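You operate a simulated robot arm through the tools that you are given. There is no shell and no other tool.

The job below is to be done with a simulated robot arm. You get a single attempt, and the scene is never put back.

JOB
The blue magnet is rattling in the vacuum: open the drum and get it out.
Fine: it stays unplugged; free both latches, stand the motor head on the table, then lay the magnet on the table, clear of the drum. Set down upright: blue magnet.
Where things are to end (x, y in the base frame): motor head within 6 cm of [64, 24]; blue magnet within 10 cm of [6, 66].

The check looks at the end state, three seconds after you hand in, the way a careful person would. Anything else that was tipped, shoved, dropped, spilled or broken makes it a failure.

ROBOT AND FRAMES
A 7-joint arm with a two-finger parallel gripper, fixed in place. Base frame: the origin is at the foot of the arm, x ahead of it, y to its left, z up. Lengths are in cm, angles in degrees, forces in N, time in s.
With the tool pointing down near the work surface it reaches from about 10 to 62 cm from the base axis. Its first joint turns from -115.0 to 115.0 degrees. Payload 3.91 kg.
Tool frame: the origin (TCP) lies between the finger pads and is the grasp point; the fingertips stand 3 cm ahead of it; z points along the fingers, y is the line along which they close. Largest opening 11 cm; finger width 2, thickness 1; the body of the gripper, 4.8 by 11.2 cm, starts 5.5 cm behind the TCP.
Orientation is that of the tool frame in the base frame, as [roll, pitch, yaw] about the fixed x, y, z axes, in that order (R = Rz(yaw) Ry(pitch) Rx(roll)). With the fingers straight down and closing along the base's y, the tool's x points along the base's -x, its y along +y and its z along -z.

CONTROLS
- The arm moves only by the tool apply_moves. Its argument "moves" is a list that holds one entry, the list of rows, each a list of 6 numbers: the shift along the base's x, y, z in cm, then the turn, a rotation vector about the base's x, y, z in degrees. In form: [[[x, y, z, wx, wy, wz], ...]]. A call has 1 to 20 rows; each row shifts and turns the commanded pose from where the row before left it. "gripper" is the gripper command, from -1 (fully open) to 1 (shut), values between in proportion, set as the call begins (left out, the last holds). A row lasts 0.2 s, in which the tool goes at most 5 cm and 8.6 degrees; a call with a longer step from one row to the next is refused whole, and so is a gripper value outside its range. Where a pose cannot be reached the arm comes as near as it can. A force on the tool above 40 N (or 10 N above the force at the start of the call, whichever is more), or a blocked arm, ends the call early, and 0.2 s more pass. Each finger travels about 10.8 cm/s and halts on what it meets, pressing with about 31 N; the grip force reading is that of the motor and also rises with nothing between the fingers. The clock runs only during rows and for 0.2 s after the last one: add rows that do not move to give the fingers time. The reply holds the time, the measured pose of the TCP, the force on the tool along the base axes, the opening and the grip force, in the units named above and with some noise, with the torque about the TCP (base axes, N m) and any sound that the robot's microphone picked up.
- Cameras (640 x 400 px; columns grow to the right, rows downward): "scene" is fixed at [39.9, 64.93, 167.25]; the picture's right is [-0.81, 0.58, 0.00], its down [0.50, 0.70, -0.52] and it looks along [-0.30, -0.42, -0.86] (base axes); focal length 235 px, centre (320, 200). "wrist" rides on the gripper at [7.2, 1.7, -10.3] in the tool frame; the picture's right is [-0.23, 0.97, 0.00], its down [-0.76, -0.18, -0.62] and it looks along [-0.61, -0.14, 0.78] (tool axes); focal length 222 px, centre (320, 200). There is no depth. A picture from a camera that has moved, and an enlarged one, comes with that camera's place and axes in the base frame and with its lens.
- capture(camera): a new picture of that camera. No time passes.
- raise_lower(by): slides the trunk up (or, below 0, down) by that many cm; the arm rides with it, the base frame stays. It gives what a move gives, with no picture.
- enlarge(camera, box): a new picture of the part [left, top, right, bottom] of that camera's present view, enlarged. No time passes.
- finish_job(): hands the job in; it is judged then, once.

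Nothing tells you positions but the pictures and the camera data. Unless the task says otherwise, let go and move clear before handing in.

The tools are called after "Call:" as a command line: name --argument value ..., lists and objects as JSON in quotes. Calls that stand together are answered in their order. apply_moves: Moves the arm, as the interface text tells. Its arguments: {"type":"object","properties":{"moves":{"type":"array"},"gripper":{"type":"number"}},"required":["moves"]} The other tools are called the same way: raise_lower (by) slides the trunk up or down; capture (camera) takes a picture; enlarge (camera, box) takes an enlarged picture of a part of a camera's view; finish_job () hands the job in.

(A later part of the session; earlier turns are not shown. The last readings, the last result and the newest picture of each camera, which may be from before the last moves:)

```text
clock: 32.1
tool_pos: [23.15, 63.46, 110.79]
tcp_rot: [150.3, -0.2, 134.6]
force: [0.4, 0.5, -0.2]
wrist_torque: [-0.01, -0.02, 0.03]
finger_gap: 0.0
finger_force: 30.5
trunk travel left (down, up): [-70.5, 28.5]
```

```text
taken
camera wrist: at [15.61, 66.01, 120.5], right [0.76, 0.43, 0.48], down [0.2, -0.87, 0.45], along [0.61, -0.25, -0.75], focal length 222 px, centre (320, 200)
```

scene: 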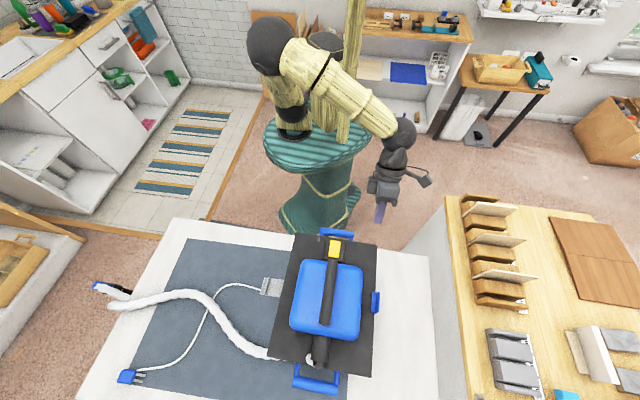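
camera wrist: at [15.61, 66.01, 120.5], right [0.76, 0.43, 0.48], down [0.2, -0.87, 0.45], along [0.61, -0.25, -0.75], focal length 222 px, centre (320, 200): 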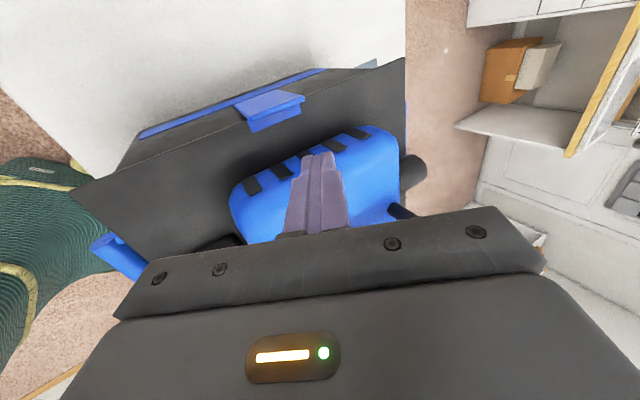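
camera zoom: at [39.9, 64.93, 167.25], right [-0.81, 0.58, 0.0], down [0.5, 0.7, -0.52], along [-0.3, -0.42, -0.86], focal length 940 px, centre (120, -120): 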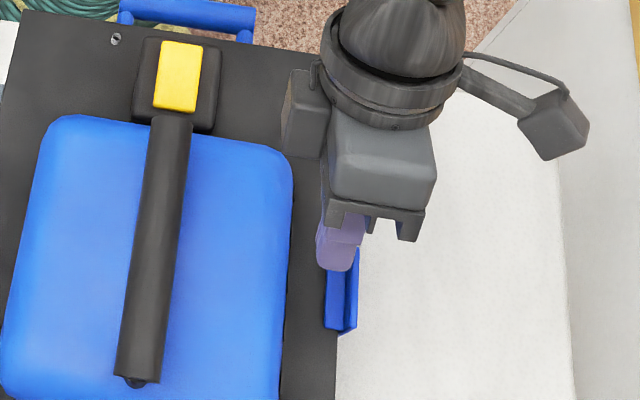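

Call:
apply_moves --moves '[[[0, 0, -3, 0, 0, 0], [0, 0, -2.3, 0, 0, 0], [0, 0, -2.0, 0, 0, 0]]]'

Call:
enlarge --camera "scene" --box '[320, 230, 420, 330]'

Call:
enlarge --camera "wrist" --box '[200, 60, 440, 240]'

```text
clock: 32.9
tool_pos: [23.1, 63.43, 103.18]
tcp_rot: [150.3, -0.1, 134.6]
force: [-0.7, 0.7, -0.6]
wrist_torque: [-0.01, 0.03, 0.0]
finger_gap: 0.02
finger_force: 31.3
trunk travel left (down, up): [-70.5, 28.5]
```

```text
4.00 times, centred on (370, 280) of scene
camera zoom: at [39.9, 64.93, 167.25], right [-0.81, 0.58, 0.0], down [0.5, 0.7, -0.52], along [-0.3, -0.42, -0.86], focal length 940 px, centre (120, -120)
```

zoom: 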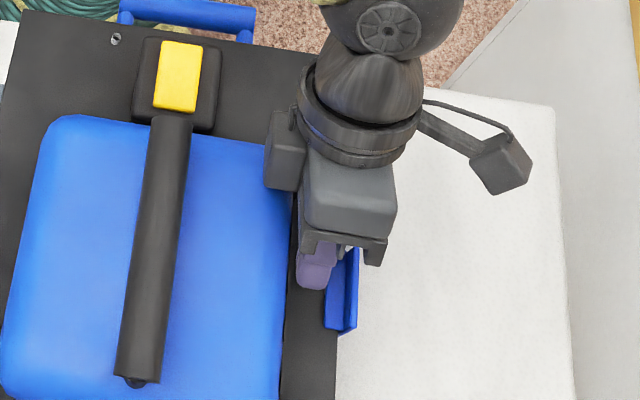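

```text
2.22 times, centred on (320, 150) of wrist
camera zoom: at [15.59, 66.0, 113.04], right [0.76, 0.43, 0.48], down [0.21, -0.87, 0.45], along [0.61, -0.24, -0.75], focal length 494 px, centre (320, 311)
```

zoom: 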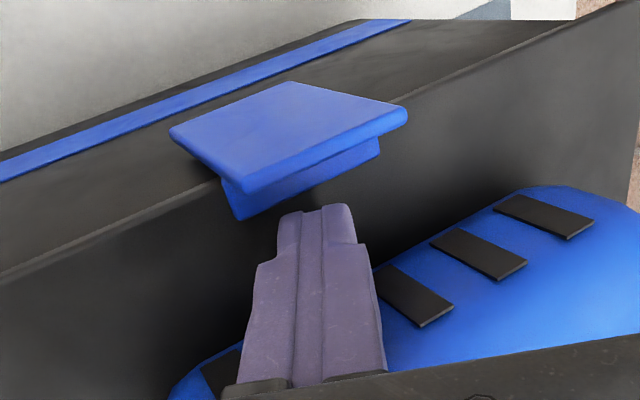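

The fingers are placed. I raise slightly to clear the lip and push outward.

Call:
apply_moves --moves '[[[0.15, 0.15, 0.55, 0, 0, 0], [-0.4, 0.4, 0, 0, 0, 0], [-0.4, 0.4, 0, 0, 0, 0], [-0.4, 0.4, 0, 0, 0, 0], [-0.4, 0.4, 0, 0, 0, 0], [-0.4, 0.4, 0, 0, 0, 0], [-0.4, 0.4, 0, 0, 0, 0]]]'

Call:
enlarge --camera "scene" --box '[320, 230, 420, 330]'

Call:
enlarge --camera "wrist" --box '[200, 60, 440, 240]'

```text
clock: 34.5
tool_pos: [21.07, 66.05, 103.69]
tcp_rot: [150.3, -0.3, 134.4]
force: [0.7, 0.6, 0.3]
wrist_torque: [0.02, -0.09, -0.02]
finger_gap: 0.0
finger_force: 30.9
trunk travel left (down, up): [-70.5, 28.5]
```

```text
4.00 times, centred on (370, 280) of scene
camera zoom: at [39.9, 64.93, 167.25], right [-0.81, 0.58, 0.0], down [0.5, 0.7, -0.52], along [-0.3, -0.42, -0.86], focal length 940 px, centre (120, -120)
```

zoom: 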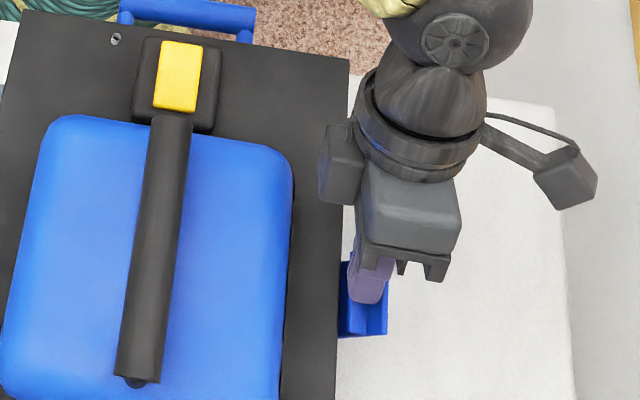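

```text
2.22 times, centred on (320, 150) of wrist
camera zoom: at [13.56, 68.58, 113.61], right [0.76, 0.43, 0.48], down [0.21, -0.87, 0.45], along [0.61, -0.24, -0.75], focal length 494 px, centre (320, 311)
```

zoom: 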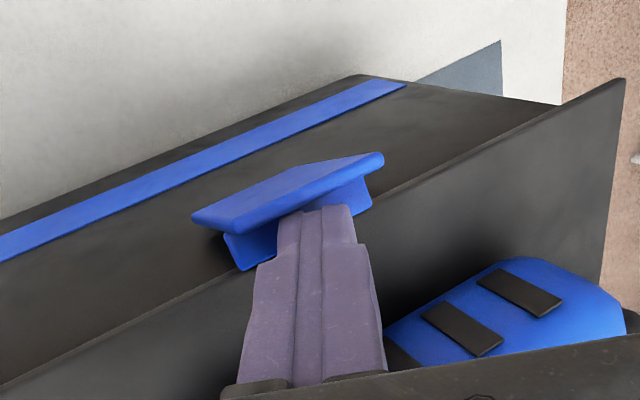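

The blue latch is swinging open too. I continue out and down.

Call:
apply_moves --moves '[[[-0.4, 0.4, -0.2, 0, 0, 0], [-0.4, 0.4, -0.3, 0, 0, 0], [-0.4, 0.4, -0.4, 0, 0, 0], [-0.4, 0.4, -0.5, 0, 0, 0], [-0.4, 0.4, -0.5, 0, 0, 0], [-0.3, 0.3, -0.5, 0, 0, 0], [-0.3, 0.3, -0.6, 0, 0, 0], [0, 0, -0.6, 0, 0, 0], [0, 0, -0.6, 0, 0, 0]]]'

Call:
enlarge --camera "wrist" --box '[200, 60, 440, 240]'

```text
clock: 36.5
tool_pos: [18.5, 68.6, 99.46]
tcp_rot: [150.3, -0.2, 134.5]
force: [-0.3, 0.1, -0.1]
wrist_torque: [0.03, -0.03, 0.03]
finger_gap: 0.0
finger_force: 30.7
trunk travel left (down, up): [-70.5, 28.5]
```

```text
2.22 times, centred on (320, 150) of wrist
camera zoom: at [10.92, 71.19, 109.34], right [0.76, 0.43, 0.48], down [0.2, -0.87, 0.45], along [0.61, -0.25, -0.75], focal length 494 px, centre (320, 311)
```

zoom: 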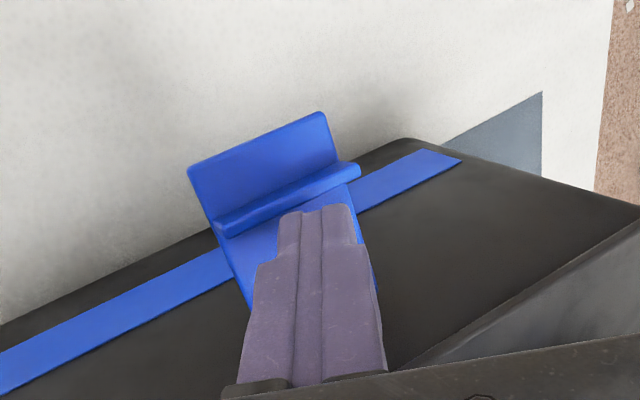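

Call:
apply_moves --moves '[[[0, 0, 3, 0, 0, 0], [0, 0, 4, 0, 0, 0], [0, 0, 4, 0, 0, 0], [-2.5, -2.5, 1, 0, 0, 0], [-2.5, -2.5, 0, 0, 0, 0], [-2.5, -2.5, 0, 0, 0, 0], [-2.5, -2.5, 0, 0, 0, 0]]]'

Call:
enlarge --camera "scene" --box '[250, 220, 420, 400]'

Call:
capture --camera "wrist"

```text
clock: 38.1
tool_pos: [8.1, 58.7, 111.6]
tcp_rot: [150.2, -0.1, 134.6]
force: [-0.2, -0.2, -0.6]
wrist_torque: [-0.02, -0.02, -0.02]
finger_gap: 0.01
finger_force: 31.0
trunk travel left (down, up): [-70.5, 28.5]
```

```text
2.22 times, centred on (335, 310) of scene
camera zoom: at [39.9, 64.93, 167.25], right [-0.81, 0.58, 0.0], down [0.5, 0.7, -0.52], along [-0.3, -0.42, -0.86], focal length 522 px, centre (287, -44)
```

zoom: 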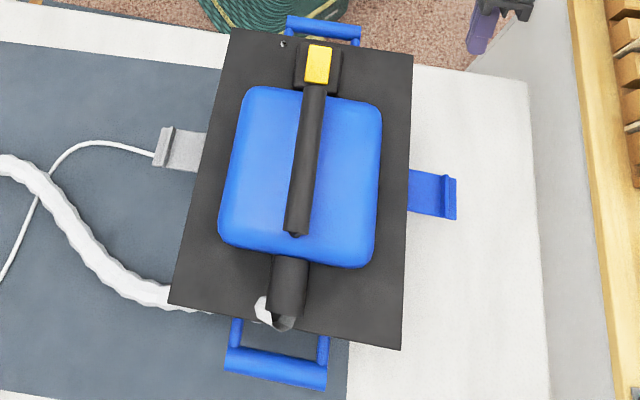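

```text
taken
camera wrist: at [0.64, 61.26, 121.53], right [0.76, 0.43, 0.48], down [0.2, -0.87, 0.45], along [0.61, -0.24, -0.75], focal length 222 px, centre (320, 200)
```

wrist: 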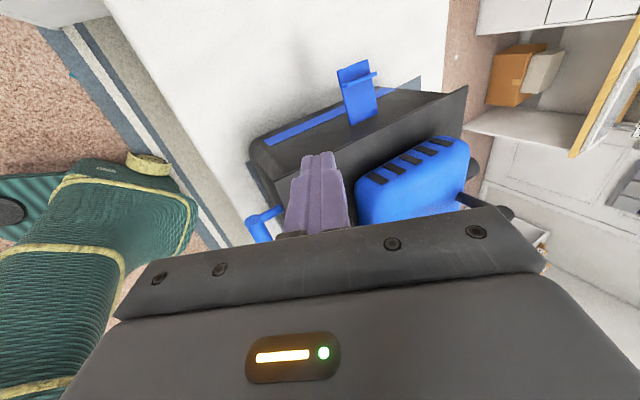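

Both latches are open. Now I need the handle bar's exact height; I'll go back to where the wrist camera saw it.

Call:
apply_moves --moves '[[[0.6, -4, 1.5, 0, 0, 0], [0.6, -4, 1.5, 0, 0, 0], [0.6, -4, 1, 0, 0, 0]]]'

Call:
capture --camera "wrist"

Call:
enlarge --camera "wrist" --box '[340, 50, 560, 240]'

Call:
enlarge --camera "scene" --box '[290, 230, 380, 340]'

```text
clock: 38.9
tool_pos: [10.28, 46.64, 115.88]
tcp_rot: [150.2, -0.3, 134.5]
force: [0.3, 0.9, 0.2]
wrist_torque: [0.03, 0.0, 0.0]
finger_gap: 0.03
finger_force: 31.4
trunk travel left (down, up): [-70.5, 28.5]
```

```text
taken
camera wrist: at [2.66, 49.16, 125.73], right [0.76, 0.43, 0.48], down [0.2, -0.87, 0.45], along [0.61, -0.24, -0.75], focal length 222 px, centre (320, 200)
```

wrist: 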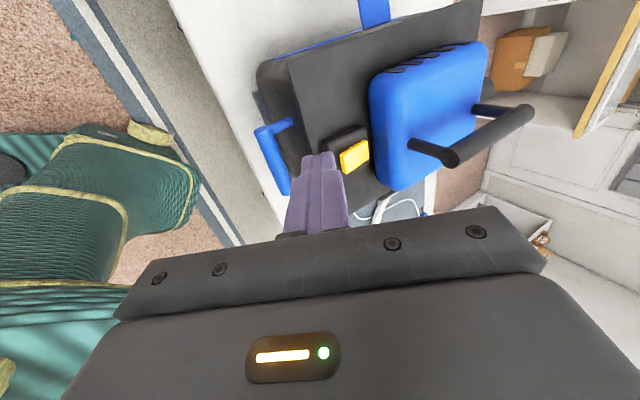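

```text
2.11 times, centred on (450, 145) of wrist
camera zoom: at [2.66, 49.16, 125.73], right [0.76, 0.43, 0.48], down [0.2, -0.87, 0.45], along [0.61, -0.24, -0.75], focal length 468 px, centre (46, 316)
```

zoom: 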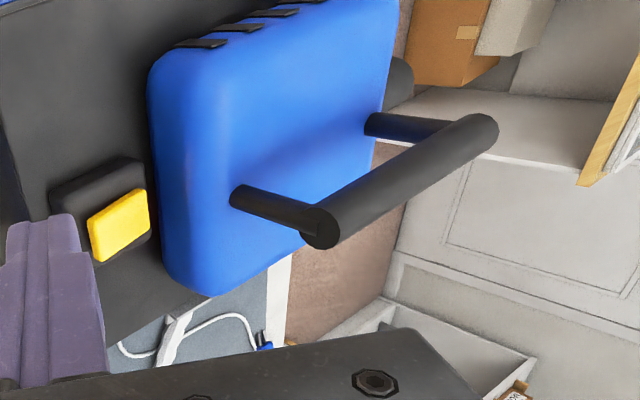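

```text
3.64 times, centred on (335, 285) of scene
camera zoom: at [39.9, 64.93, 167.25], right [-0.81, 0.58, 0.0], down [0.5, 0.7, -0.52], along [-0.3, -0.42, -0.86], focal length 855 px, centre (266, -109)
```

zoom: 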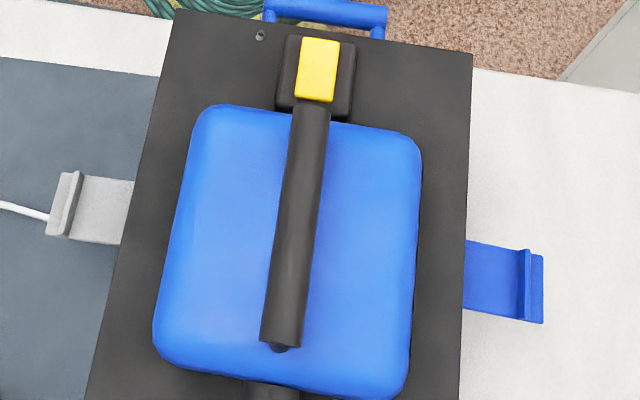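

The bar's axis comes out at z≈112.3, from about (28.2, 53.5) to (37.5, 63.1), roughly 2.2 cm thick. I'll raise the trunk, open the gripper and turn it so the fingers close across the bar.

Call:
raise_lower --by 6

Call:
apply_moves --moves '[[[0, 0, 0, -5.2, 5.2, 0], [0, 0, 0, -5.2, 5.2, 0], [0, 0, 0, -5.2, 5.2, 0], [0, 0, 0, -5.2, 5.2, 0], [0, 0, 0, 0, 0, 8.25], [0, 0, 0, 0, 0, 8.25], [0, 0, 0, 0, 0, 8.25], [0, 0, 0, 0, 0, 8.25], [0, 0, 0, 0, 0, 8.25], [0, 0, 0, 0, 0, 8.25], [0, 0, 0, 0, 0, 8.25], [0, 0, 0, 0, 0, 8.25], [0, 0, 0, 0, 0, 8.25], [0, 0, 0, 0, 0, 8.25], [0, 0, 0, 0, 0, 8.25]]]' --gripper -1

Call:
capture --camera "wrist"

```text
clock: 39.9
tool_pos: [10.41, 46.77, 121.79]
tcp_rot: [150.4, -0.3, 134.5]
force: [0.1, -1.1, -0.1]
wrist_torque: [0.03, 0.0, -0.02]
finger_gap: 0.0
finger_force: 31.2
trunk travel left (down, up): [-76.5, 22.5]
```

```text
clock: 43.1
tool_pos: [10.25, 46.79, 121.79]
tcp_rot: [179.6, -0.1, -134.6]
force: [0.1, -0.2, 1.2]
wrist_torque: [0.0, 0.02, 0.02]
finger_gap: 11.0
finger_force: 0.0
trunk travel left (down, up): [-76.5, 22.5]
```

```text
taken
camera wrist: at [4.06, 42.79, 132.2], right [-0.53, 0.85, 0.01], down [0.66, 0.42, 0.62], along [0.52, 0.34, -0.78], focal length 222 px, centre (320, 200)
```

wrist: 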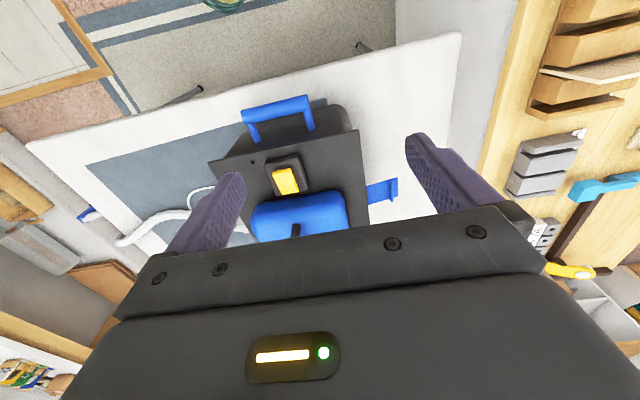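

Call:
apply_moves --moves '[[[3.73, 1.87, 0, 5.3, -5.3, 0], [3.73, 1.87, 0, 5.3, -5.3, 0], [3.73, 1.87, 0, 5.3, -5.3, 0], [3.73, 1.87, 0, 5.3, -5.3, 0], [3.73, 1.87, 0, 0, 0, 0], [3.73, 1.87, 0, 0, 0, 0]]]'

Call:
capture --camera "wrist"

Call:
enlarge --camera "scene" --box '[270, 220, 390, 360]'

```text
clock: 44.5
tool_pos: [32.89, 58.15, 121.74]
tcp_rot: [179.9, 29.9, -134.7]
force: [0.5, 0.1, -0.3]
wrist_torque: [-0.02, 0.04, 0.01]
finger_gap: 11.03
finger_force: 0.1
trunk travel left (down, up): [-76.5, 22.5]
```

```text
taken
camera wrist: at [23.75, 51.14, 127.15], right [-0.56, 0.82, 0.12], down [0.37, 0.12, 0.92], along [0.74, 0.55, -0.37], focal length 222 px, centre (320, 200)
```

wrist: 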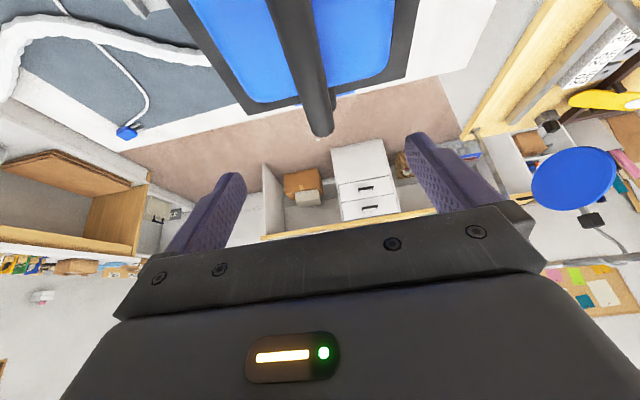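

```text
2.86 times, centred on (330, 290) of scene
camera zoom: at [39.9, 64.93, 167.25], right [-0.81, 0.58, 0.0], down [0.5, 0.7, -0.52], along [-0.3, -0.42, -0.86], focal length 672 px, centre (291, -57)
```

zoom: 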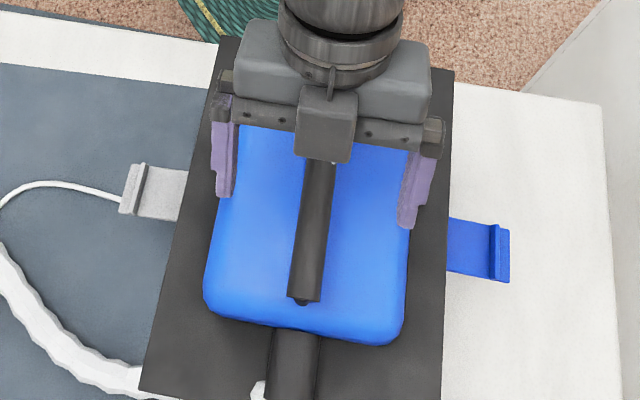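

Fingers straddle the bar evenly. I descend to the bar.

Call:
apply_moves --moves '[[[-0.25, -0.1, -3, 0, 0, 0], [-0.2, 0, -3, 0, 0, 0], [0, 0, -2, 0, 0, 0], [0, 0, -1.4, 0, 0, 0]]]'

Call:
capture --camera "wrist"

Call:
enlarge --camera "scene" --box '[270, 220, 390, 360]'

```text
clock: 45.5
tool_pos: [32.21, 57.92, 112.29]
tcp_rot: [179.9, 30.1, -134.7]
force: [0.3, 0.5, 0.0]
wrist_torque: [0.0, 0.02, -0.02]
finger_gap: 10.97
finger_force: 0.0
trunk travel left (down, up): [-76.5, 22.5]
```

```text
taken
camera wrist: at [23.02, 50.86, 117.63], right [-0.56, 0.82, 0.12], down [0.37, 0.12, 0.92], along [0.74, 0.55, -0.37], focal length 222 px, centre (320, 200)
```

wrist: 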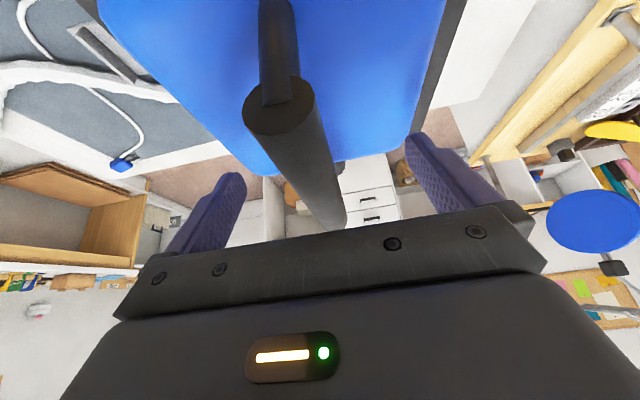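

```text
2.86 times, centred on (330, 290) of scene
camera zoom: at [39.9, 64.93, 167.25], right [-0.81, 0.58, 0.0], down [0.5, 0.7, -0.52], along [-0.3, -0.42, -0.86], focal length 672 px, centre (291, -57)
```

zoom: 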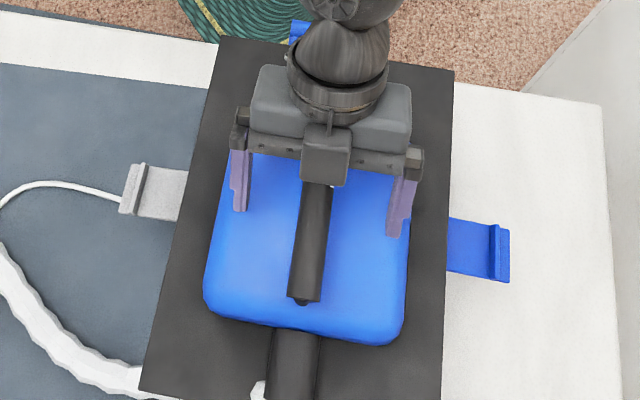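

The bar end is at z≈112 as expected, so the pads are at bar height. I close the gripper.

Call:
apply_moves --moves '[[[0, 0, 0, 0, 0, 0], [0, 0, 0, 0, 0, 0], [0, 0, 0, 0, 0, 0], [0, 0, 0, 0, 0, 0]]]' --gripper 1

Call:
capture --camera "wrist"

```text
clock: 46.5
tool_pos: [32.28, 57.63, 112.3]
tcp_rot: [179.7, 30.0, -134.7]
force: [1.3, -2.8, 0.4]
wrist_torque: [0.16, -0.29, -0.36]
finger_gap: 2.47
finger_force: 31.3
trunk travel left (down, up): [-76.5, 22.5]
```

```text
taken
camera wrist: at [23.07, 50.83, 117.66], right [-0.55, 0.82, 0.12], down [0.37, 0.12, 0.92], along [0.74, 0.55, -0.37], focal length 222 px, centre (320, 200)
```

wrist: 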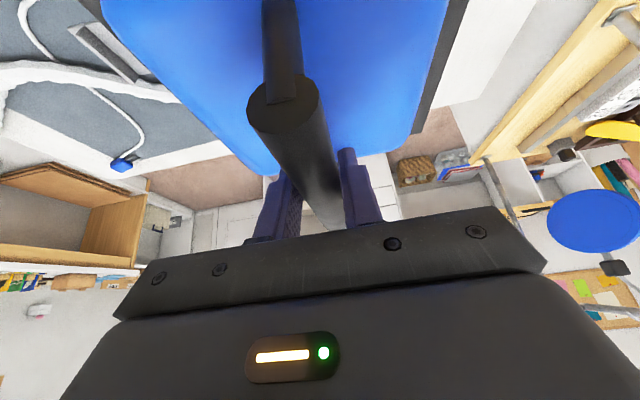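

Gripped at 2.47 cm. I lift 1.5 cm slowly and watch the load.

Call:
apply_moves --moves '[[[0, 0, 0.3, 0, 0, 0], [0, 0, 0.4, 0, 0, 0], [0, 0, 0.4, 0, 0, 0], [0, 0, 0.4, 0, 0, 0], [0, 0, 0, 0, 0, 0]]]'

Call:
capture --camera "wrist"

Call:
enlarge --camera "scene" --box '[240, 220, 400, 400]'

```text
clock: 47.7
tool_pos: [32.31, 57.91, 114.06]
tcp_rot: [179.7, 30.1, -134.9]
force: [1.3, 1.8, 3.5]
wrist_torque: [-0.27, 0.19, -0.21]
finger_gap: 2.45
finger_force: 31.1
trunk travel left (down, up): [-76.5, 22.5]
```

```text
taken
camera wrist: at [23.07, 50.94, 119.34], right [-0.55, 0.82, 0.12], down [0.37, 0.12, 0.92], along [0.74, 0.55, -0.37], focal length 222 px, centre (320, 200)
```

wrist: 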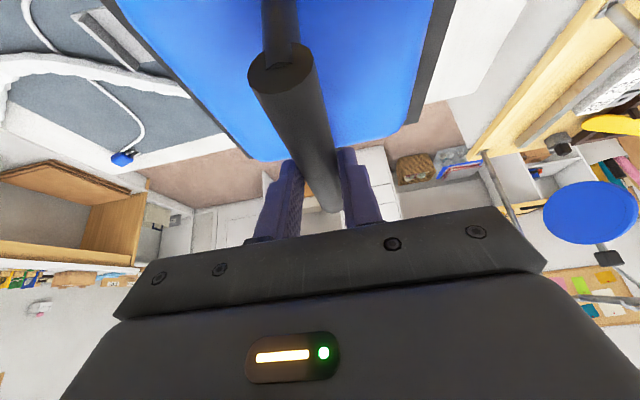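

```text
2.22 times, centred on (320, 310) of scene
camera zoom: at [39.9, 64.93, 167.25], right [-0.81, 0.58, 0.0], down [0.5, 0.7, -0.52], along [-0.3, -0.42, -0.86], focal length 522 px, centre (320, -44)
```

zoom: 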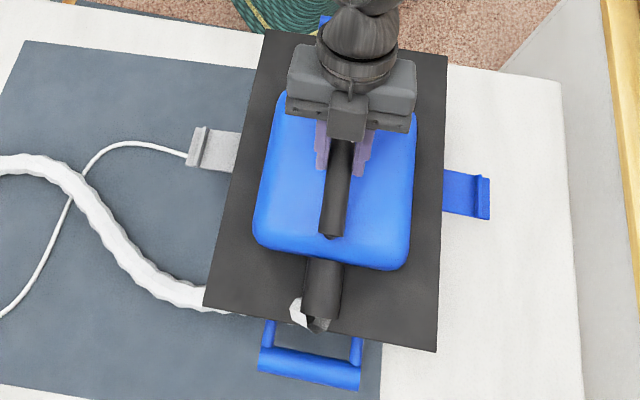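

The head did not come up with the hand; the pads seem to have slid upward on the bar. I'll go back down and repeat in small steps, watching the force each time.

Call:
apply_moves --moves '[[[0, 0, 0, 0, 0, 0], [0, 0, 0, 0, 0, 0]]]' --gripper 0.2

Call:
apply_moves --moves '[[[0, 0, -0.8, 0, 0, 0], [0, 0, -0.9, 0, 0, 0], [0, 0, -0.6, 0, 0, 0], [0, 0, 0, 0, 0, 0]]]'

Call:
apply_moves --moves '[[[0, 0, 0, 0, 0, 0], [0, 0, 0, 0, 0, 0], [0, 0, 0, 0, 0, 0], [0, 0, 0, 0, 0, 0]]]' --gripper 1

Call:
capture --camera "wrist"

Call:
apply_moves --moves '[[[0, 0, 0.2, 0, 0, 0]]]'

Call:
apply_moves --moves '[[[0, 0, 0.2, 0, 0, 0]]]'

Call:
apply_moves --moves '[[[0, 0, 0.2, 0, 0, 0]]]'

Call:
capture --camera "wrist"

```text
clock: 48.3
tool_pos: [32.21, 57.88, 113.88]
tcp_rot: [179.7, 30.0, -134.7]
force: [-0.1, -0.1, -0.2]
wrist_torque: [-0.02, -0.03, -0.02]
finger_gap: 4.41
finger_force: 0.0
trunk travel left (down, up): [-76.5, 22.5]
```

```text
clock: 49.3
tool_pos: [32.09, 57.96, 111.71]
tcp_rot: [179.8, 30.0, -134.6]
force: [0.5, 1.1, -0.8]
wrist_torque: [0.06, -0.03, 0.0]
finger_gap: 4.4
finger_force: 0.1
trunk travel left (down, up): [-76.5, 22.5]
```

```text
clock: 50.3
tool_pos: [32.16, 58.05, 111.56]
tcp_rot: [179.8, 29.9, -134.7]
force: [0.4, -2.0, 0.5]
wrist_torque: [0.07, 0.0, -0.19]
finger_gap: 2.48
finger_force: 31.5
trunk travel left (down, up): [-76.5, 22.5]
```

```text
taken
camera wrist: at [23.03, 50.96, 116.97], right [-0.55, 0.82, 0.12], down [0.37, 0.12, 0.92], along [0.74, 0.55, -0.37], focal length 222 px, centre (320, 200)
```

wrist: 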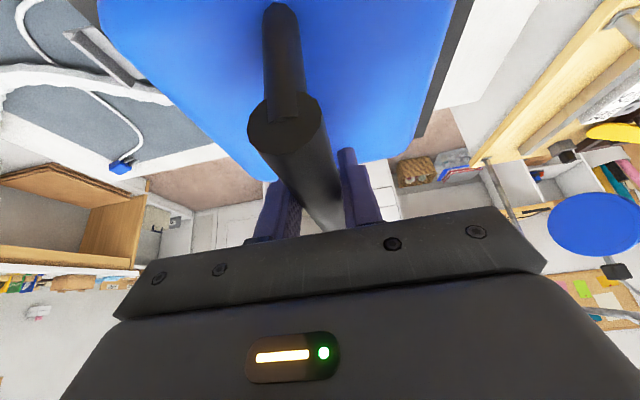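

```text
clock: 50.7
tool_pos: [32.2, 58.09, 111.61]
tcp_rot: [-179.9, 29.9, -134.7]
force: [-1.1, -1.2, -0.3]
wrist_torque: [0.27, -0.2, -0.04]
finger_gap: 2.46
finger_force: 31.3
trunk travel left (down, up): [-76.5, 22.5]
```

```text
clock: 51.1
tool_pos: [32.27, 58.0, 111.99]
tcp_rot: [179.9, 29.9, -134.8]
force: [-0.4, -1.1, -11.9]
wrist_torque: [-0.01, 0.06, -0.02]
finger_gap: 2.45
finger_force: 31.2
trunk travel left (down, up): [-76.5, 22.5]
```

```text
clock: 51.5
tool_pos: [32.19, 57.86, 112.02]
tcp_rot: [179.8, 29.9, -134.7]
force: [-0.7, -0.4, -11.2]
wrist_torque: [-0.08, 0.04, -0.13]
finger_gap: 2.46
finger_force: 31.1
trunk travel left (down, up): [-76.5, 22.5]
```

```text
taken
camera wrist: at [23.07, 50.96, 117.46], right [-0.55, 0.82, 0.12], down [0.37, 0.12, 0.92], along [0.74, 0.55, -0.38], focal length 222 px, centre (320, 200)
```

wrist: 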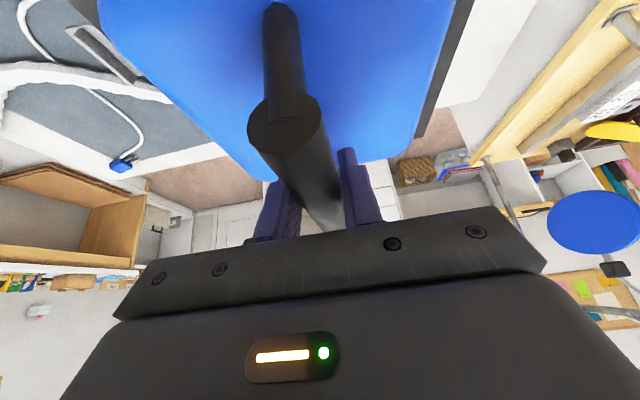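

Now the load reads about 11.5 N and the view relative to the hand is unchanged, so the head is coming along. I continue lifting slowly.

Call:
apply_moves --moves '[[[0, 0, 0.2, 0, 0, 0], [0, 0, 0.2, 0, 0, 0], [0, 0, 0.2, 0, 0, 0], [0, 0, 0.2, 0, 0, 0]]]'

Call:
capture --camera "wrist"

Call:
enlarge --camera "scene" --box '[240, 220, 400, 400]'

```text
clock: 52.5
tool_pos: [32.2, 57.98, 112.9]
tcp_rot: [179.9, 29.9, -134.7]
force: [1.0, -0.5, -12.1]
wrist_torque: [-0.05, 0.03, -0.03]
finger_gap: 2.46
finger_force: 31.2
trunk travel left (down, up): [-76.5, 22.5]
```

```text
taken
camera wrist: at [23.09, 51.05, 118.26], right [-0.55, 0.82, 0.12], down [0.37, 0.12, 0.92], along [0.74, 0.55, -0.38], focal length 222 px, centre (320, 200)
```

wrist: 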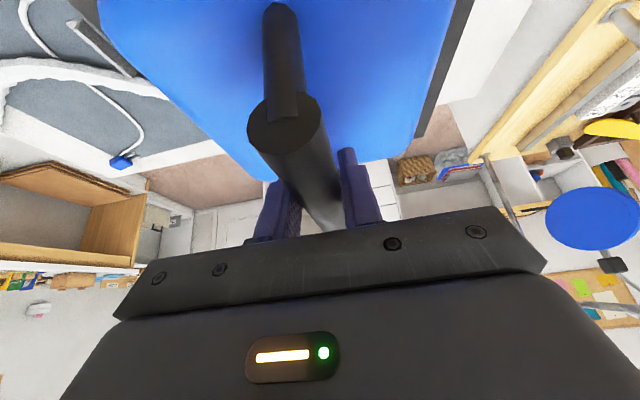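

```text
2.22 times, centred on (320, 310) of scene
camera zoom: at [39.9, 64.93, 167.25], right [-0.81, 0.58, 0.0], down [0.5, 0.7, -0.52], along [-0.3, -0.42, -0.86], focal length 522 px, centre (320, -44)
```

zoom: 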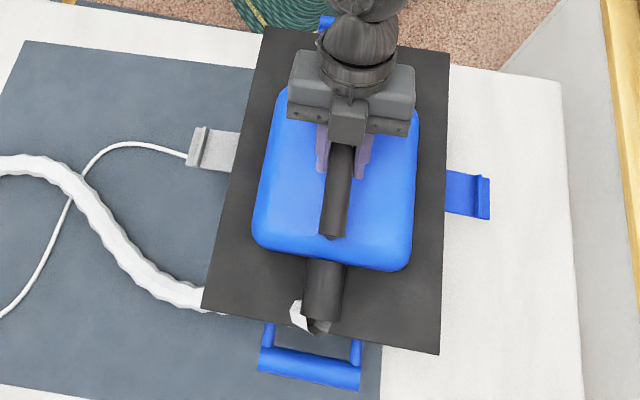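

Call:
raise_lower --by 4

Call:
capture --camera "wrist"

Call:
enlarge --camera "scene" --box '[240, 220, 400, 400]'

```text
clock: 53.4
tool_pos: [32.18, 58.03, 116.91]
tcp_rot: [179.9, 29.9, -134.7]
force: [0.0, 0.8, -12.8]
wrist_torque: [-0.03, 0.03, 0.01]
finger_gap: 2.47
finger_force: 31.2
trunk travel left (down, up): [-80.5, 18.5]
```

```text
taken
camera wrist: at [23.1, 51.06, 122.24], right [-0.55, 0.82, 0.12], down [0.37, 0.12, 0.92], along [0.74, 0.55, -0.38], focal length 222 px, centre (320, 200)
```

wrist: 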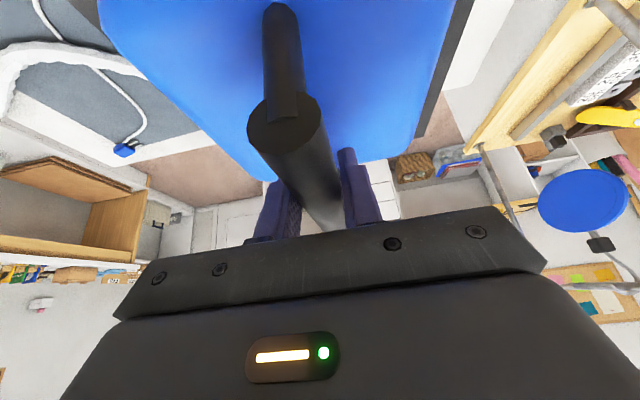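

```text
2.22 times, centred on (320, 310) of scene
camera zoom: at [39.9, 64.93, 167.25], right [-0.81, 0.58, 0.0], down [0.5, 0.7, -0.52], along [-0.3, -0.42, -0.86], focal length 522 px, centre (320, -44)
```

zoom: 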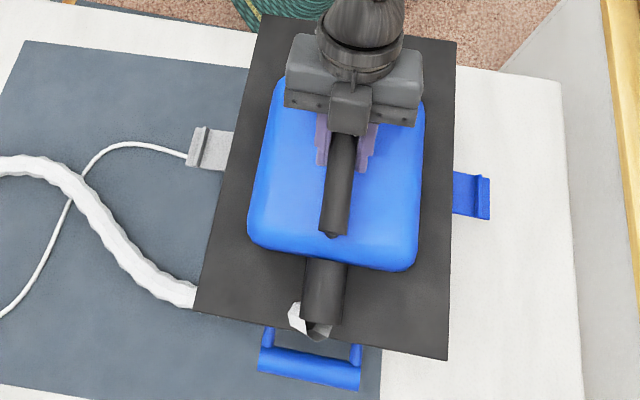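

The head rises cleanly and level. I raise further.

Call:
raise_lower --by 9

Call:
raise_lower --by 9

Call:
capture --camera "scene"

Call:
capture --camera "wrist"

```text
clock: 54.6
tool_pos: [32.18, 58.0, 125.95]
tcp_rot: [179.9, 29.8, -134.6]
force: [0.0, 0.0, -12.9]
wrist_torque: [-0.01, 0.02, -0.01]
finger_gap: 2.47
finger_force: 31.1
trunk travel left (down, up): [-89.5, 9.5]
```

```text
clock: 55.9
tool_pos: [32.25, 58.11, 134.75]
tcp_rot: [179.9, 29.9, -134.7]
force: [-0.8, 0.3, -12.2]
wrist_torque: [0.01, 0.01, -0.01]
finger_gap: 2.45
finger_force: 30.9
trunk travel left (down, up): [-98.5, 0.5]
```

```text
taken
```

scene: 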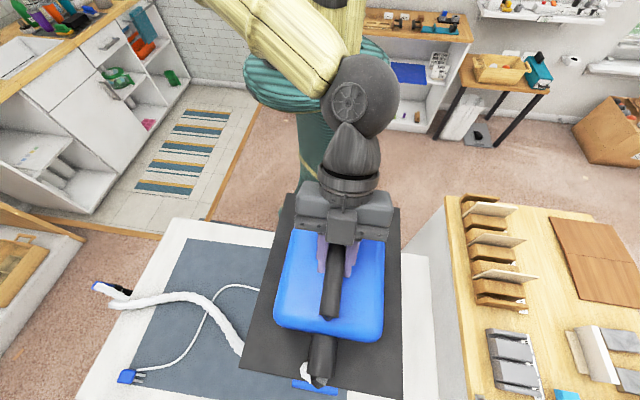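

```text
taken
camera wrist: at [23.12, 51.08, 140.23], right [-0.55, 0.82, 0.12], down [0.37, 0.12, 0.92], along [0.74, 0.55, -0.38], focal length 222 px, centre (320, 200)
```

wrist: 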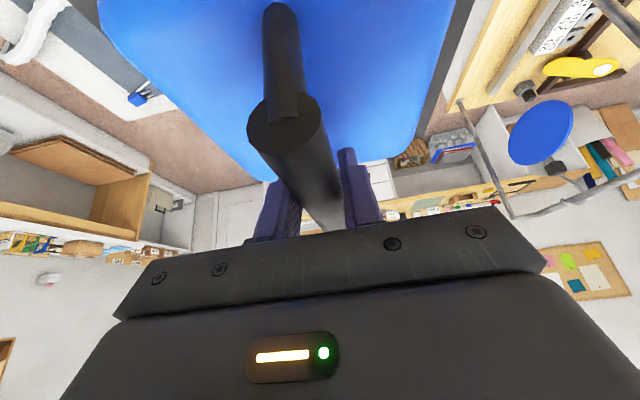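

The head is lifted well clear. Now I carry it across to the target at (64, 24), turning it a little with the arm.

Call:
apply_moves --moves '[[[0.8, -0.8, 0, 0, 0, -0.7], [1.6, -1.7, 0, 0, 0, -0.7], [1.6, -1.7, 0, 0, 0, -0.7], [1.6, -1.7, 0, 0, 0, -0.7], [1.6, -1.7, 0, 0, 0, -0.7], [1.6, -1.7, 0, 0, 0, -0.7], [1.6, -1.7, 0, 0, 0, -0.7], [1.6, -1.7, 0, 0, 0, -0.7], [1.6, -1.7, 0, 0, 0, -0.7], [1.6, -1.7, 0, 0, 0, -0.7]]]'

Call:
capture --camera "scene"

```text
clock: 58.1
tool_pos: [47.6, 41.68, 134.82]
tcp_rot: [179.9, 29.9, -141.7]
force: [0.2, 0.4, -12.1]
wrist_torque: [0.01, 0.01, 0.0]
finger_gap: 2.51
finger_force: 31.2
trunk travel left (down, up): [-98.5, 0.5]
```

```text
taken
```

scene: 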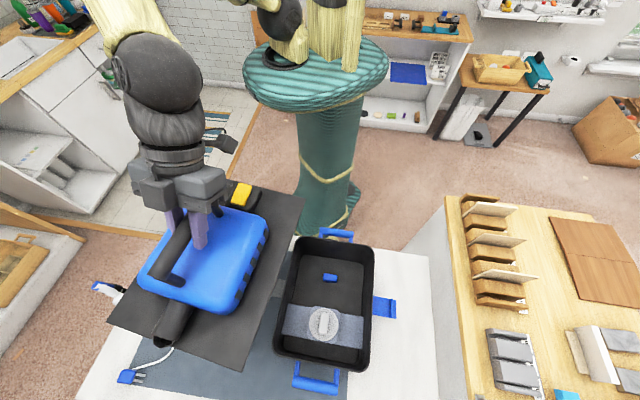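

The drum is open: a blue piece (the magnet) lies inside near the near end. I continue carrying the head to its place.

Call:
apply_moves --moves '[[[1.6, -1.7, 0, 0, 0, -0.7], [1.6, -1.7, 0, 0, 0, -0.7], [1.6, -1.7, 0, 0, 0, -0.7], [1.6, -1.7, 0, 0, 0, -0.7], [1.6, -1.7, 0, 0, 0, -0.7], [1.6, -1.7, 0, 0, 0, -0.7], [1.6, -1.7, 0, 0, 0, -0.7], [1.6, -1.7, 0, 0, 0, -0.7], [1.6, -1.7, 0, 0, 0, -0.7], [1.6, -1.7, 0, 0, 0, -0.7], [0, 0, 0, 0, 0, 0]]]'

Call:
capture --camera "scene"

Call:
capture --camera "wrist"

```text
clock: 60.5
tool_pos: [63.52, 24.8, 135.02]
tcp_rot: [179.8, 29.8, -148.8]
force: [-0.8, 0.6, -12.3]
wrist_torque: [-0.01, 0.07, -0.01]
finger_gap: 2.48
finger_force: 30.8
trunk travel left (down, up): [-98.5, 0.5]
```

```text
taken
```

scene: 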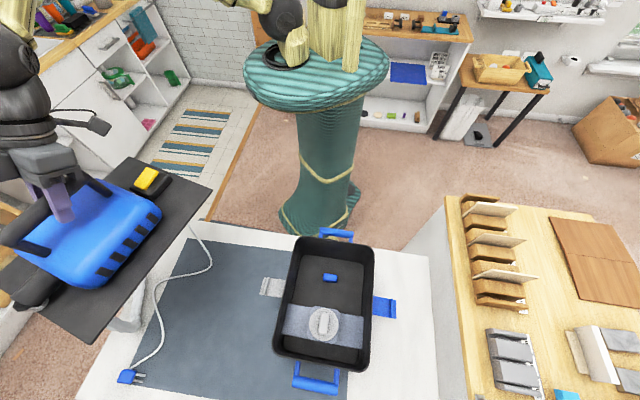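

```text
taken
camera wrist: at [52.94, 20.38, 140.41], right [-0.34, 0.93, 0.12], down [0.39, 0.03, 0.92], along [0.86, 0.36, -0.38], focal length 222 px, centre (320, 200)
```

wrist: 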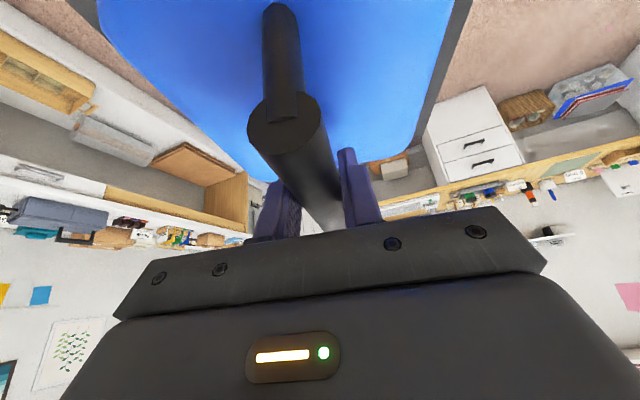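

Hose and cord follow the head. I lower the trunk most of the way, then check clearance.

Call:
raise_lower --by -15

Call:
raise_lower --by -15

Call:
capture --camera "scene"

```text
clock: 62.2
tool_pos: [63.46, 24.78, 119.97]
tcp_rot: [179.9, 29.9, -148.7]
force: [-0.5, 0.2, -11.7]
wrist_torque: [-0.01, 0.02, 0.01]
finger_gap: 2.47
finger_force: 30.8
trunk travel left (down, up): [-83.5, 15.5]
```

```text
clock: 64.0
tool_pos: [63.5, 24.79, 105.02]
tcp_rot: [179.8, 29.9, -148.6]
force: [0.4, 0.0, -12.3]
wrist_torque: [0.02, 0.0, -0.01]
finger_gap: 2.45
finger_force: 31.6
trunk travel left (down, up): [-68.5, 30.5]
```

```text
taken
```

scene: 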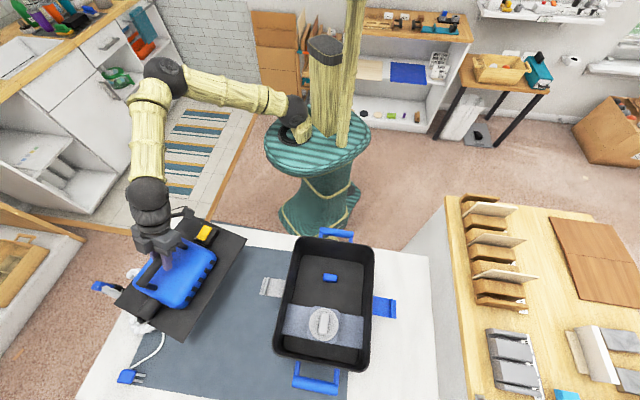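

Call:
raise_lower --by -8

Call:
apply_moves --moves '[[[0, 0, -0.5, 0, 0, 0], [0, 0, -0.5, 0, 0, 0], [0, 0, -0.4, 0, 0, 0]]]'

Call:
enlarge --camera "scene" --box '[70, 200, 300, 400]'

```text
clock: 65.1
tool_pos: [63.46, 24.78, 97.0]
tcp_rot: [179.8, 29.9, -148.6]
force: [0.2, 0.3, -12.1]
wrist_torque: [-0.02, 0.03, 0.03]
finger_gap: 2.46
finger_force: 31.0
trunk travel left (down, up): [-60.5, 38.5]
```

```text
clock: 65.9
tool_pos: [63.56, 24.78, 95.73]
tcp_rot: [179.7, 29.9, -148.7]
force: [0.1, 0.0, -12.2]
wrist_torque: [0.02, 0.01, -0.01]
finger_gap: 2.45
finger_force: 31.1
trunk travel left (down, up): [-60.5, 38.5]
```

```text
2.00 times, centred on (185, 300) of scene
camera zoom: at [39.9, 64.93, 167.25], right [-0.81, 0.58, 0.0], down [0.5, 0.7, -0.52], along [-0.3, -0.42, -0.86], focal length 470 px, centre (590, 0)
```

zoom: 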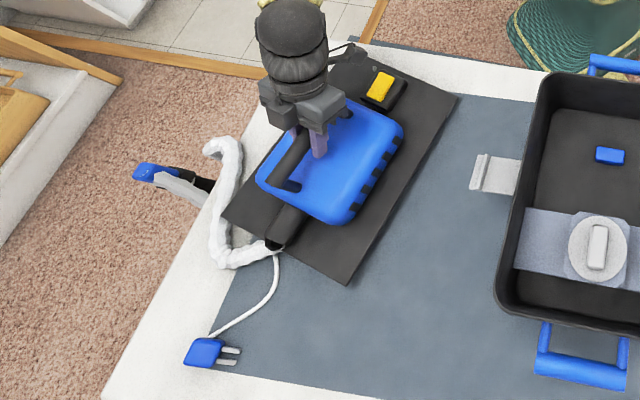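

Call:
apply_moves --moves '[[[0, 0, -0.4, 0, 0, 0], [0, 0, -0.4, 0, 0, 0], [0, 0, -0.4, 0, 0, 0], [0, 0, -0.3, 0, 0, 0], [0, 0, -0.3, 0, 0, 0]]]'

Call:
apply_moves --moves '[[[0, 0, -0.3, 0, 0, 0], [0, 0, -0.3, 0, 0, 0]]]'

```text
clock: 67.1
tool_pos: [63.53, 24.78, 93.89]
tcp_rot: [179.9, 30.0, -148.7]
force: [0.0, 0.6, -11.3]
wrist_torque: [0.0, 0.04, 0.0]
finger_gap: 2.46
finger_force: 31.3
trunk travel left (down, up): [-60.5, 38.5]
```

```text
clock: 67.7
tool_pos: [63.5, 24.84, 93.26]
tcp_rot: [179.8, 29.9, -148.9]
force: [-0.2, -1.2, -8.4]
wrist_torque: [0.32, -0.31, -0.13]
finger_gap: 2.48
finger_force: 31.2
trunk travel left (down, up): [-60.5, 38.5]
```

Call:
apply_moves --moves '[[[0, 0, -0.15, 0, 0, 0], [0, 0, 0, 0, 0, 0]]]'

Call:
apply_moves --moves '[[[0, 0, -0.15, 0, 0, 0], [0, 0, 0, 0, 0, 0]]]'

Call:
enlarge --camera "scene" --box '[70, 200, 300, 400]'

Call:
capture --camera "wrist"

```text
clock: 68.3
tool_pos: [63.54, 24.73, 93.3]
tcp_rot: [179.9, 30.0, -148.7]
force: [5.6, 0.7, 5.7]
wrist_torque: [-0.48, 0.67, -0.05]
finger_gap: 2.47
finger_force: 31.0
trunk travel left (down, up): [-60.5, 38.5]
```

```text
clock: 68.9
tool_pos: [63.46, 24.83, 93.29]
tcp_rot: [179.9, 30.4, -148.7]
force: [10.1, -0.7, 22.3]
wrist_torque: [-0.22, 0.34, -0.05]
finger_gap: 2.46
finger_force: 30.9
trunk travel left (down, up): [-60.5, 38.5]
```

```text
2.00 times, centred on (185, 300) of scene
camera zoom: at [39.9, 64.93, 167.25], right [-0.81, 0.58, 0.0], down [0.5, 0.7, -0.52], along [-0.3, -0.42, -0.86], focal length 470 px, centre (590, 0)
```

zoom: 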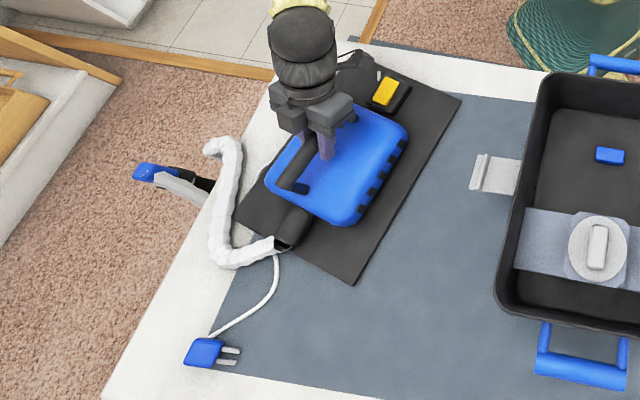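

```text
taken
camera wrist: at [52.88, 20.2, 98.58], right [-0.34, 0.93, 0.12], down [0.39, 0.02, 0.92], along [0.86, 0.36, -0.37], focal length 222 px, centre (320, 200)
```

wrist: 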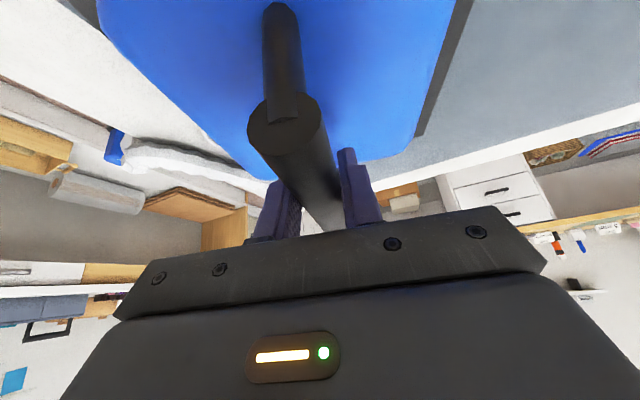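

The head is standing flat on the table at about (63, 24). I relieve the pressure, open the gripper and rise clear.

Call:
apply_moves --moves '[[[0, 0, 0.15, 0, 0, 0], [0, 0, 0.1, 0, 0, 0]]]'

Call:
apply_moves --moves '[[[0, 0, 0, 0, 0, 0], [0, 0, 0, 0, 0, 0], [0, 0, 0, 0, 0, 0], [0, 0, 0, 0, 0, 0]]]' --gripper -1

Call:
apply_moves --moves '[[[0, 0, 1.5, 0, 0, 0], [0, 0, 3, 0, 0, 0], [0, 0, 4, 0, 0, 0], [0, 0, 4, 0, 0, 0]]]'

Call:
raise_lower --by 20

Call:
capture --camera "scene"

Call:
enlarge --camera "scene" --box '[265, 225, 385, 375]'

```text
clock: 69.5
tool_pos: [63.38, 24.75, 93.29]
tcp_rot: [179.8, 30.1, -148.8]
force: [7.8, -0.6, 13.6]
wrist_torque: [0.43, -0.63, 0.0]
finger_gap: 2.47
finger_force: 31.1
trunk travel left (down, up): [-60.5, 38.5]
```

```text
clock: 70.5
tool_pos: [63.4, 24.62, 93.2]
tcp_rot: [179.8, 30.1, -148.7]
force: [-0.1, 0.2, -0.2]
wrist_torque: [0.02, 0.03, 0.01]
finger_gap: 10.99
finger_force: 0.1
trunk travel left (down, up): [-60.5, 38.5]
```

```text
clock: 71.5
tool_pos: [63.57, 24.72, 106.12]
tcp_rot: [179.7, 30.0, -148.7]
force: [0.2, 0.9, -0.7]
wrist_torque: [-0.01, 0.02, -0.02]
finger_gap: 11.02
finger_force: 0.1
trunk travel left (down, up): [-60.5, 38.5]
```

```text
clock: 73.7
tool_pos: [63.52, 24.76, 126.06]
tcp_rot: [179.8, 30.0, -148.6]
force: [1.4, -0.6, 0.3]
wrist_torque: [0.01, 0.0, -0.01]
finger_gap: 11.01
finger_force: 0.1
trunk travel left (down, up): [-80.5, 18.5]
```

```text
taken
```

scene: 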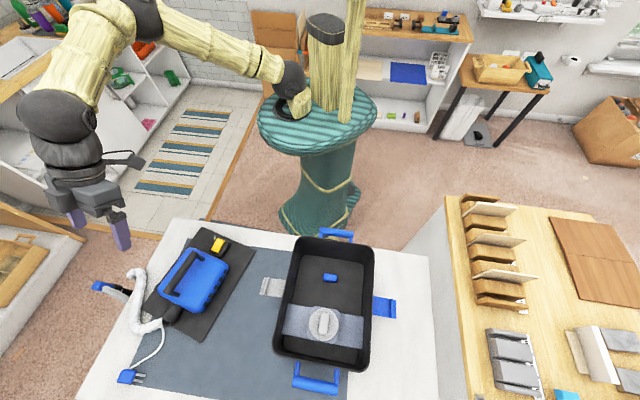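

```text
2.67 times, centred on (325, 300) of scene
camera zoom: at [39.9, 64.93, 167.25], right [-0.81, 0.58, 0.0], down [0.5, 0.7, -0.52], along [-0.3, -0.42, -0.86], focal length 627 px, centre (307, -67)
```

zoom: 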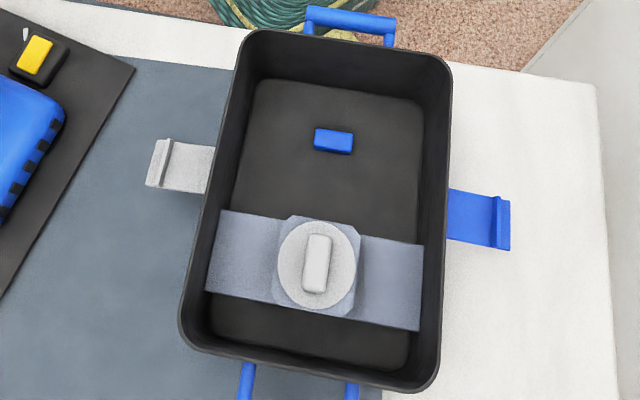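

The head stands steady. In the drum I see the blue magnet on the floor near the near end, and a grey cross-bracket with a knob that must not be touched. I'll bring the wrist camera over to measure the magnet.

Call:
apply_moves --moves '[[[-3.68, 1.44, 0, -3.9, 6.4, 0], [-3.68, 1.44, 0, -3.9, 6.4, 0], [-3.68, 1.44, 0, -3.9, 6.4, 0], [-3.68, 1.44, 0, -3.9, 6.4, 0], [-3.68, 1.44, 0, 0, 0, 3.5], [-3.68, 1.44, 0, 0, 0, 3.5], [-3.68, 1.44, 0, 0, 0, 3.5], [-3.68, 1.44, 0, 0, 0, 3.5], [-3.68, 1.44, 0, 0, 0, 0], [-3.68, 1.44, 0, 0, 0, 0], [-3.68, 1.44, 0, 0, 0, 0], [-3.68, 1.44, 0, 0, 0, 0], [-3.68, 1.44, 0, 0, 0, 0], [-3.68, 1.44, 0, 0, 0, 0]]]'

Call:
capture --camera "wrist"

Call:
enlarge --camera "wrist" --box '[200, 80, 400, 220]'

```text
clock: 76.7
tool_pos: [11.73, 44.98, 126.04]
tcp_rot: [179.9, 0.0, -134.7]
force: [-1.0, 0.0, -0.9]
wrist_torque: [0.0, 0.0, 0.01]
finger_gap: 11.0
finger_force: 0.0
trunk travel left (down, up): [-80.5, 18.5]
```

```text
taken
camera wrist: at [5.55, 41.09, 136.47], right [-0.53, 0.85, 0.0], down [0.66, 0.42, 0.62], along [0.53, 0.33, -0.78], focal length 222 px, centre (320, 200)
```

wrist: 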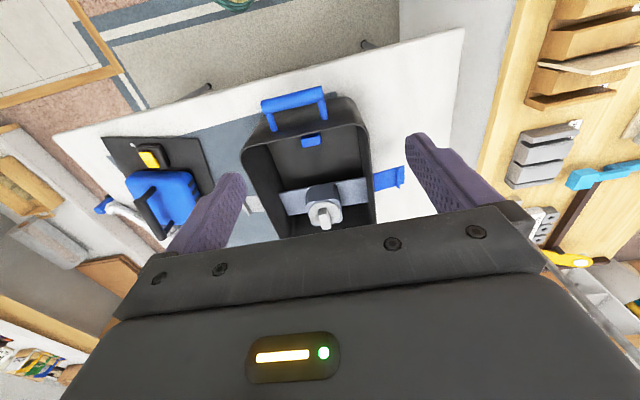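

```text
2.86 times, centred on (300, 150) of wrist
camera zoom: at [5.55, 41.09, 136.47], right [-0.53, 0.85, 0.0], down [0.66, 0.42, 0.62], along [0.53, 0.33, -0.78], focal length 635 px, centre (377, 343)
```

zoom: 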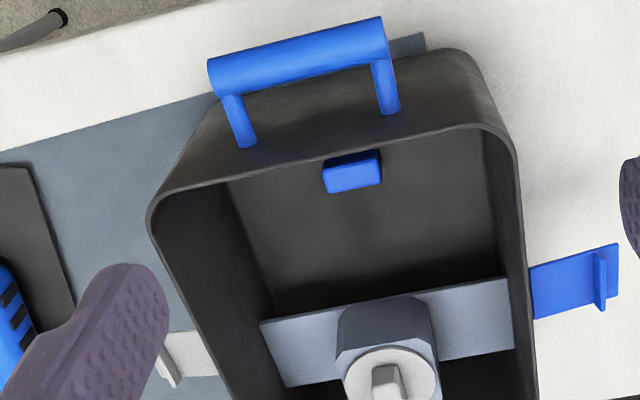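

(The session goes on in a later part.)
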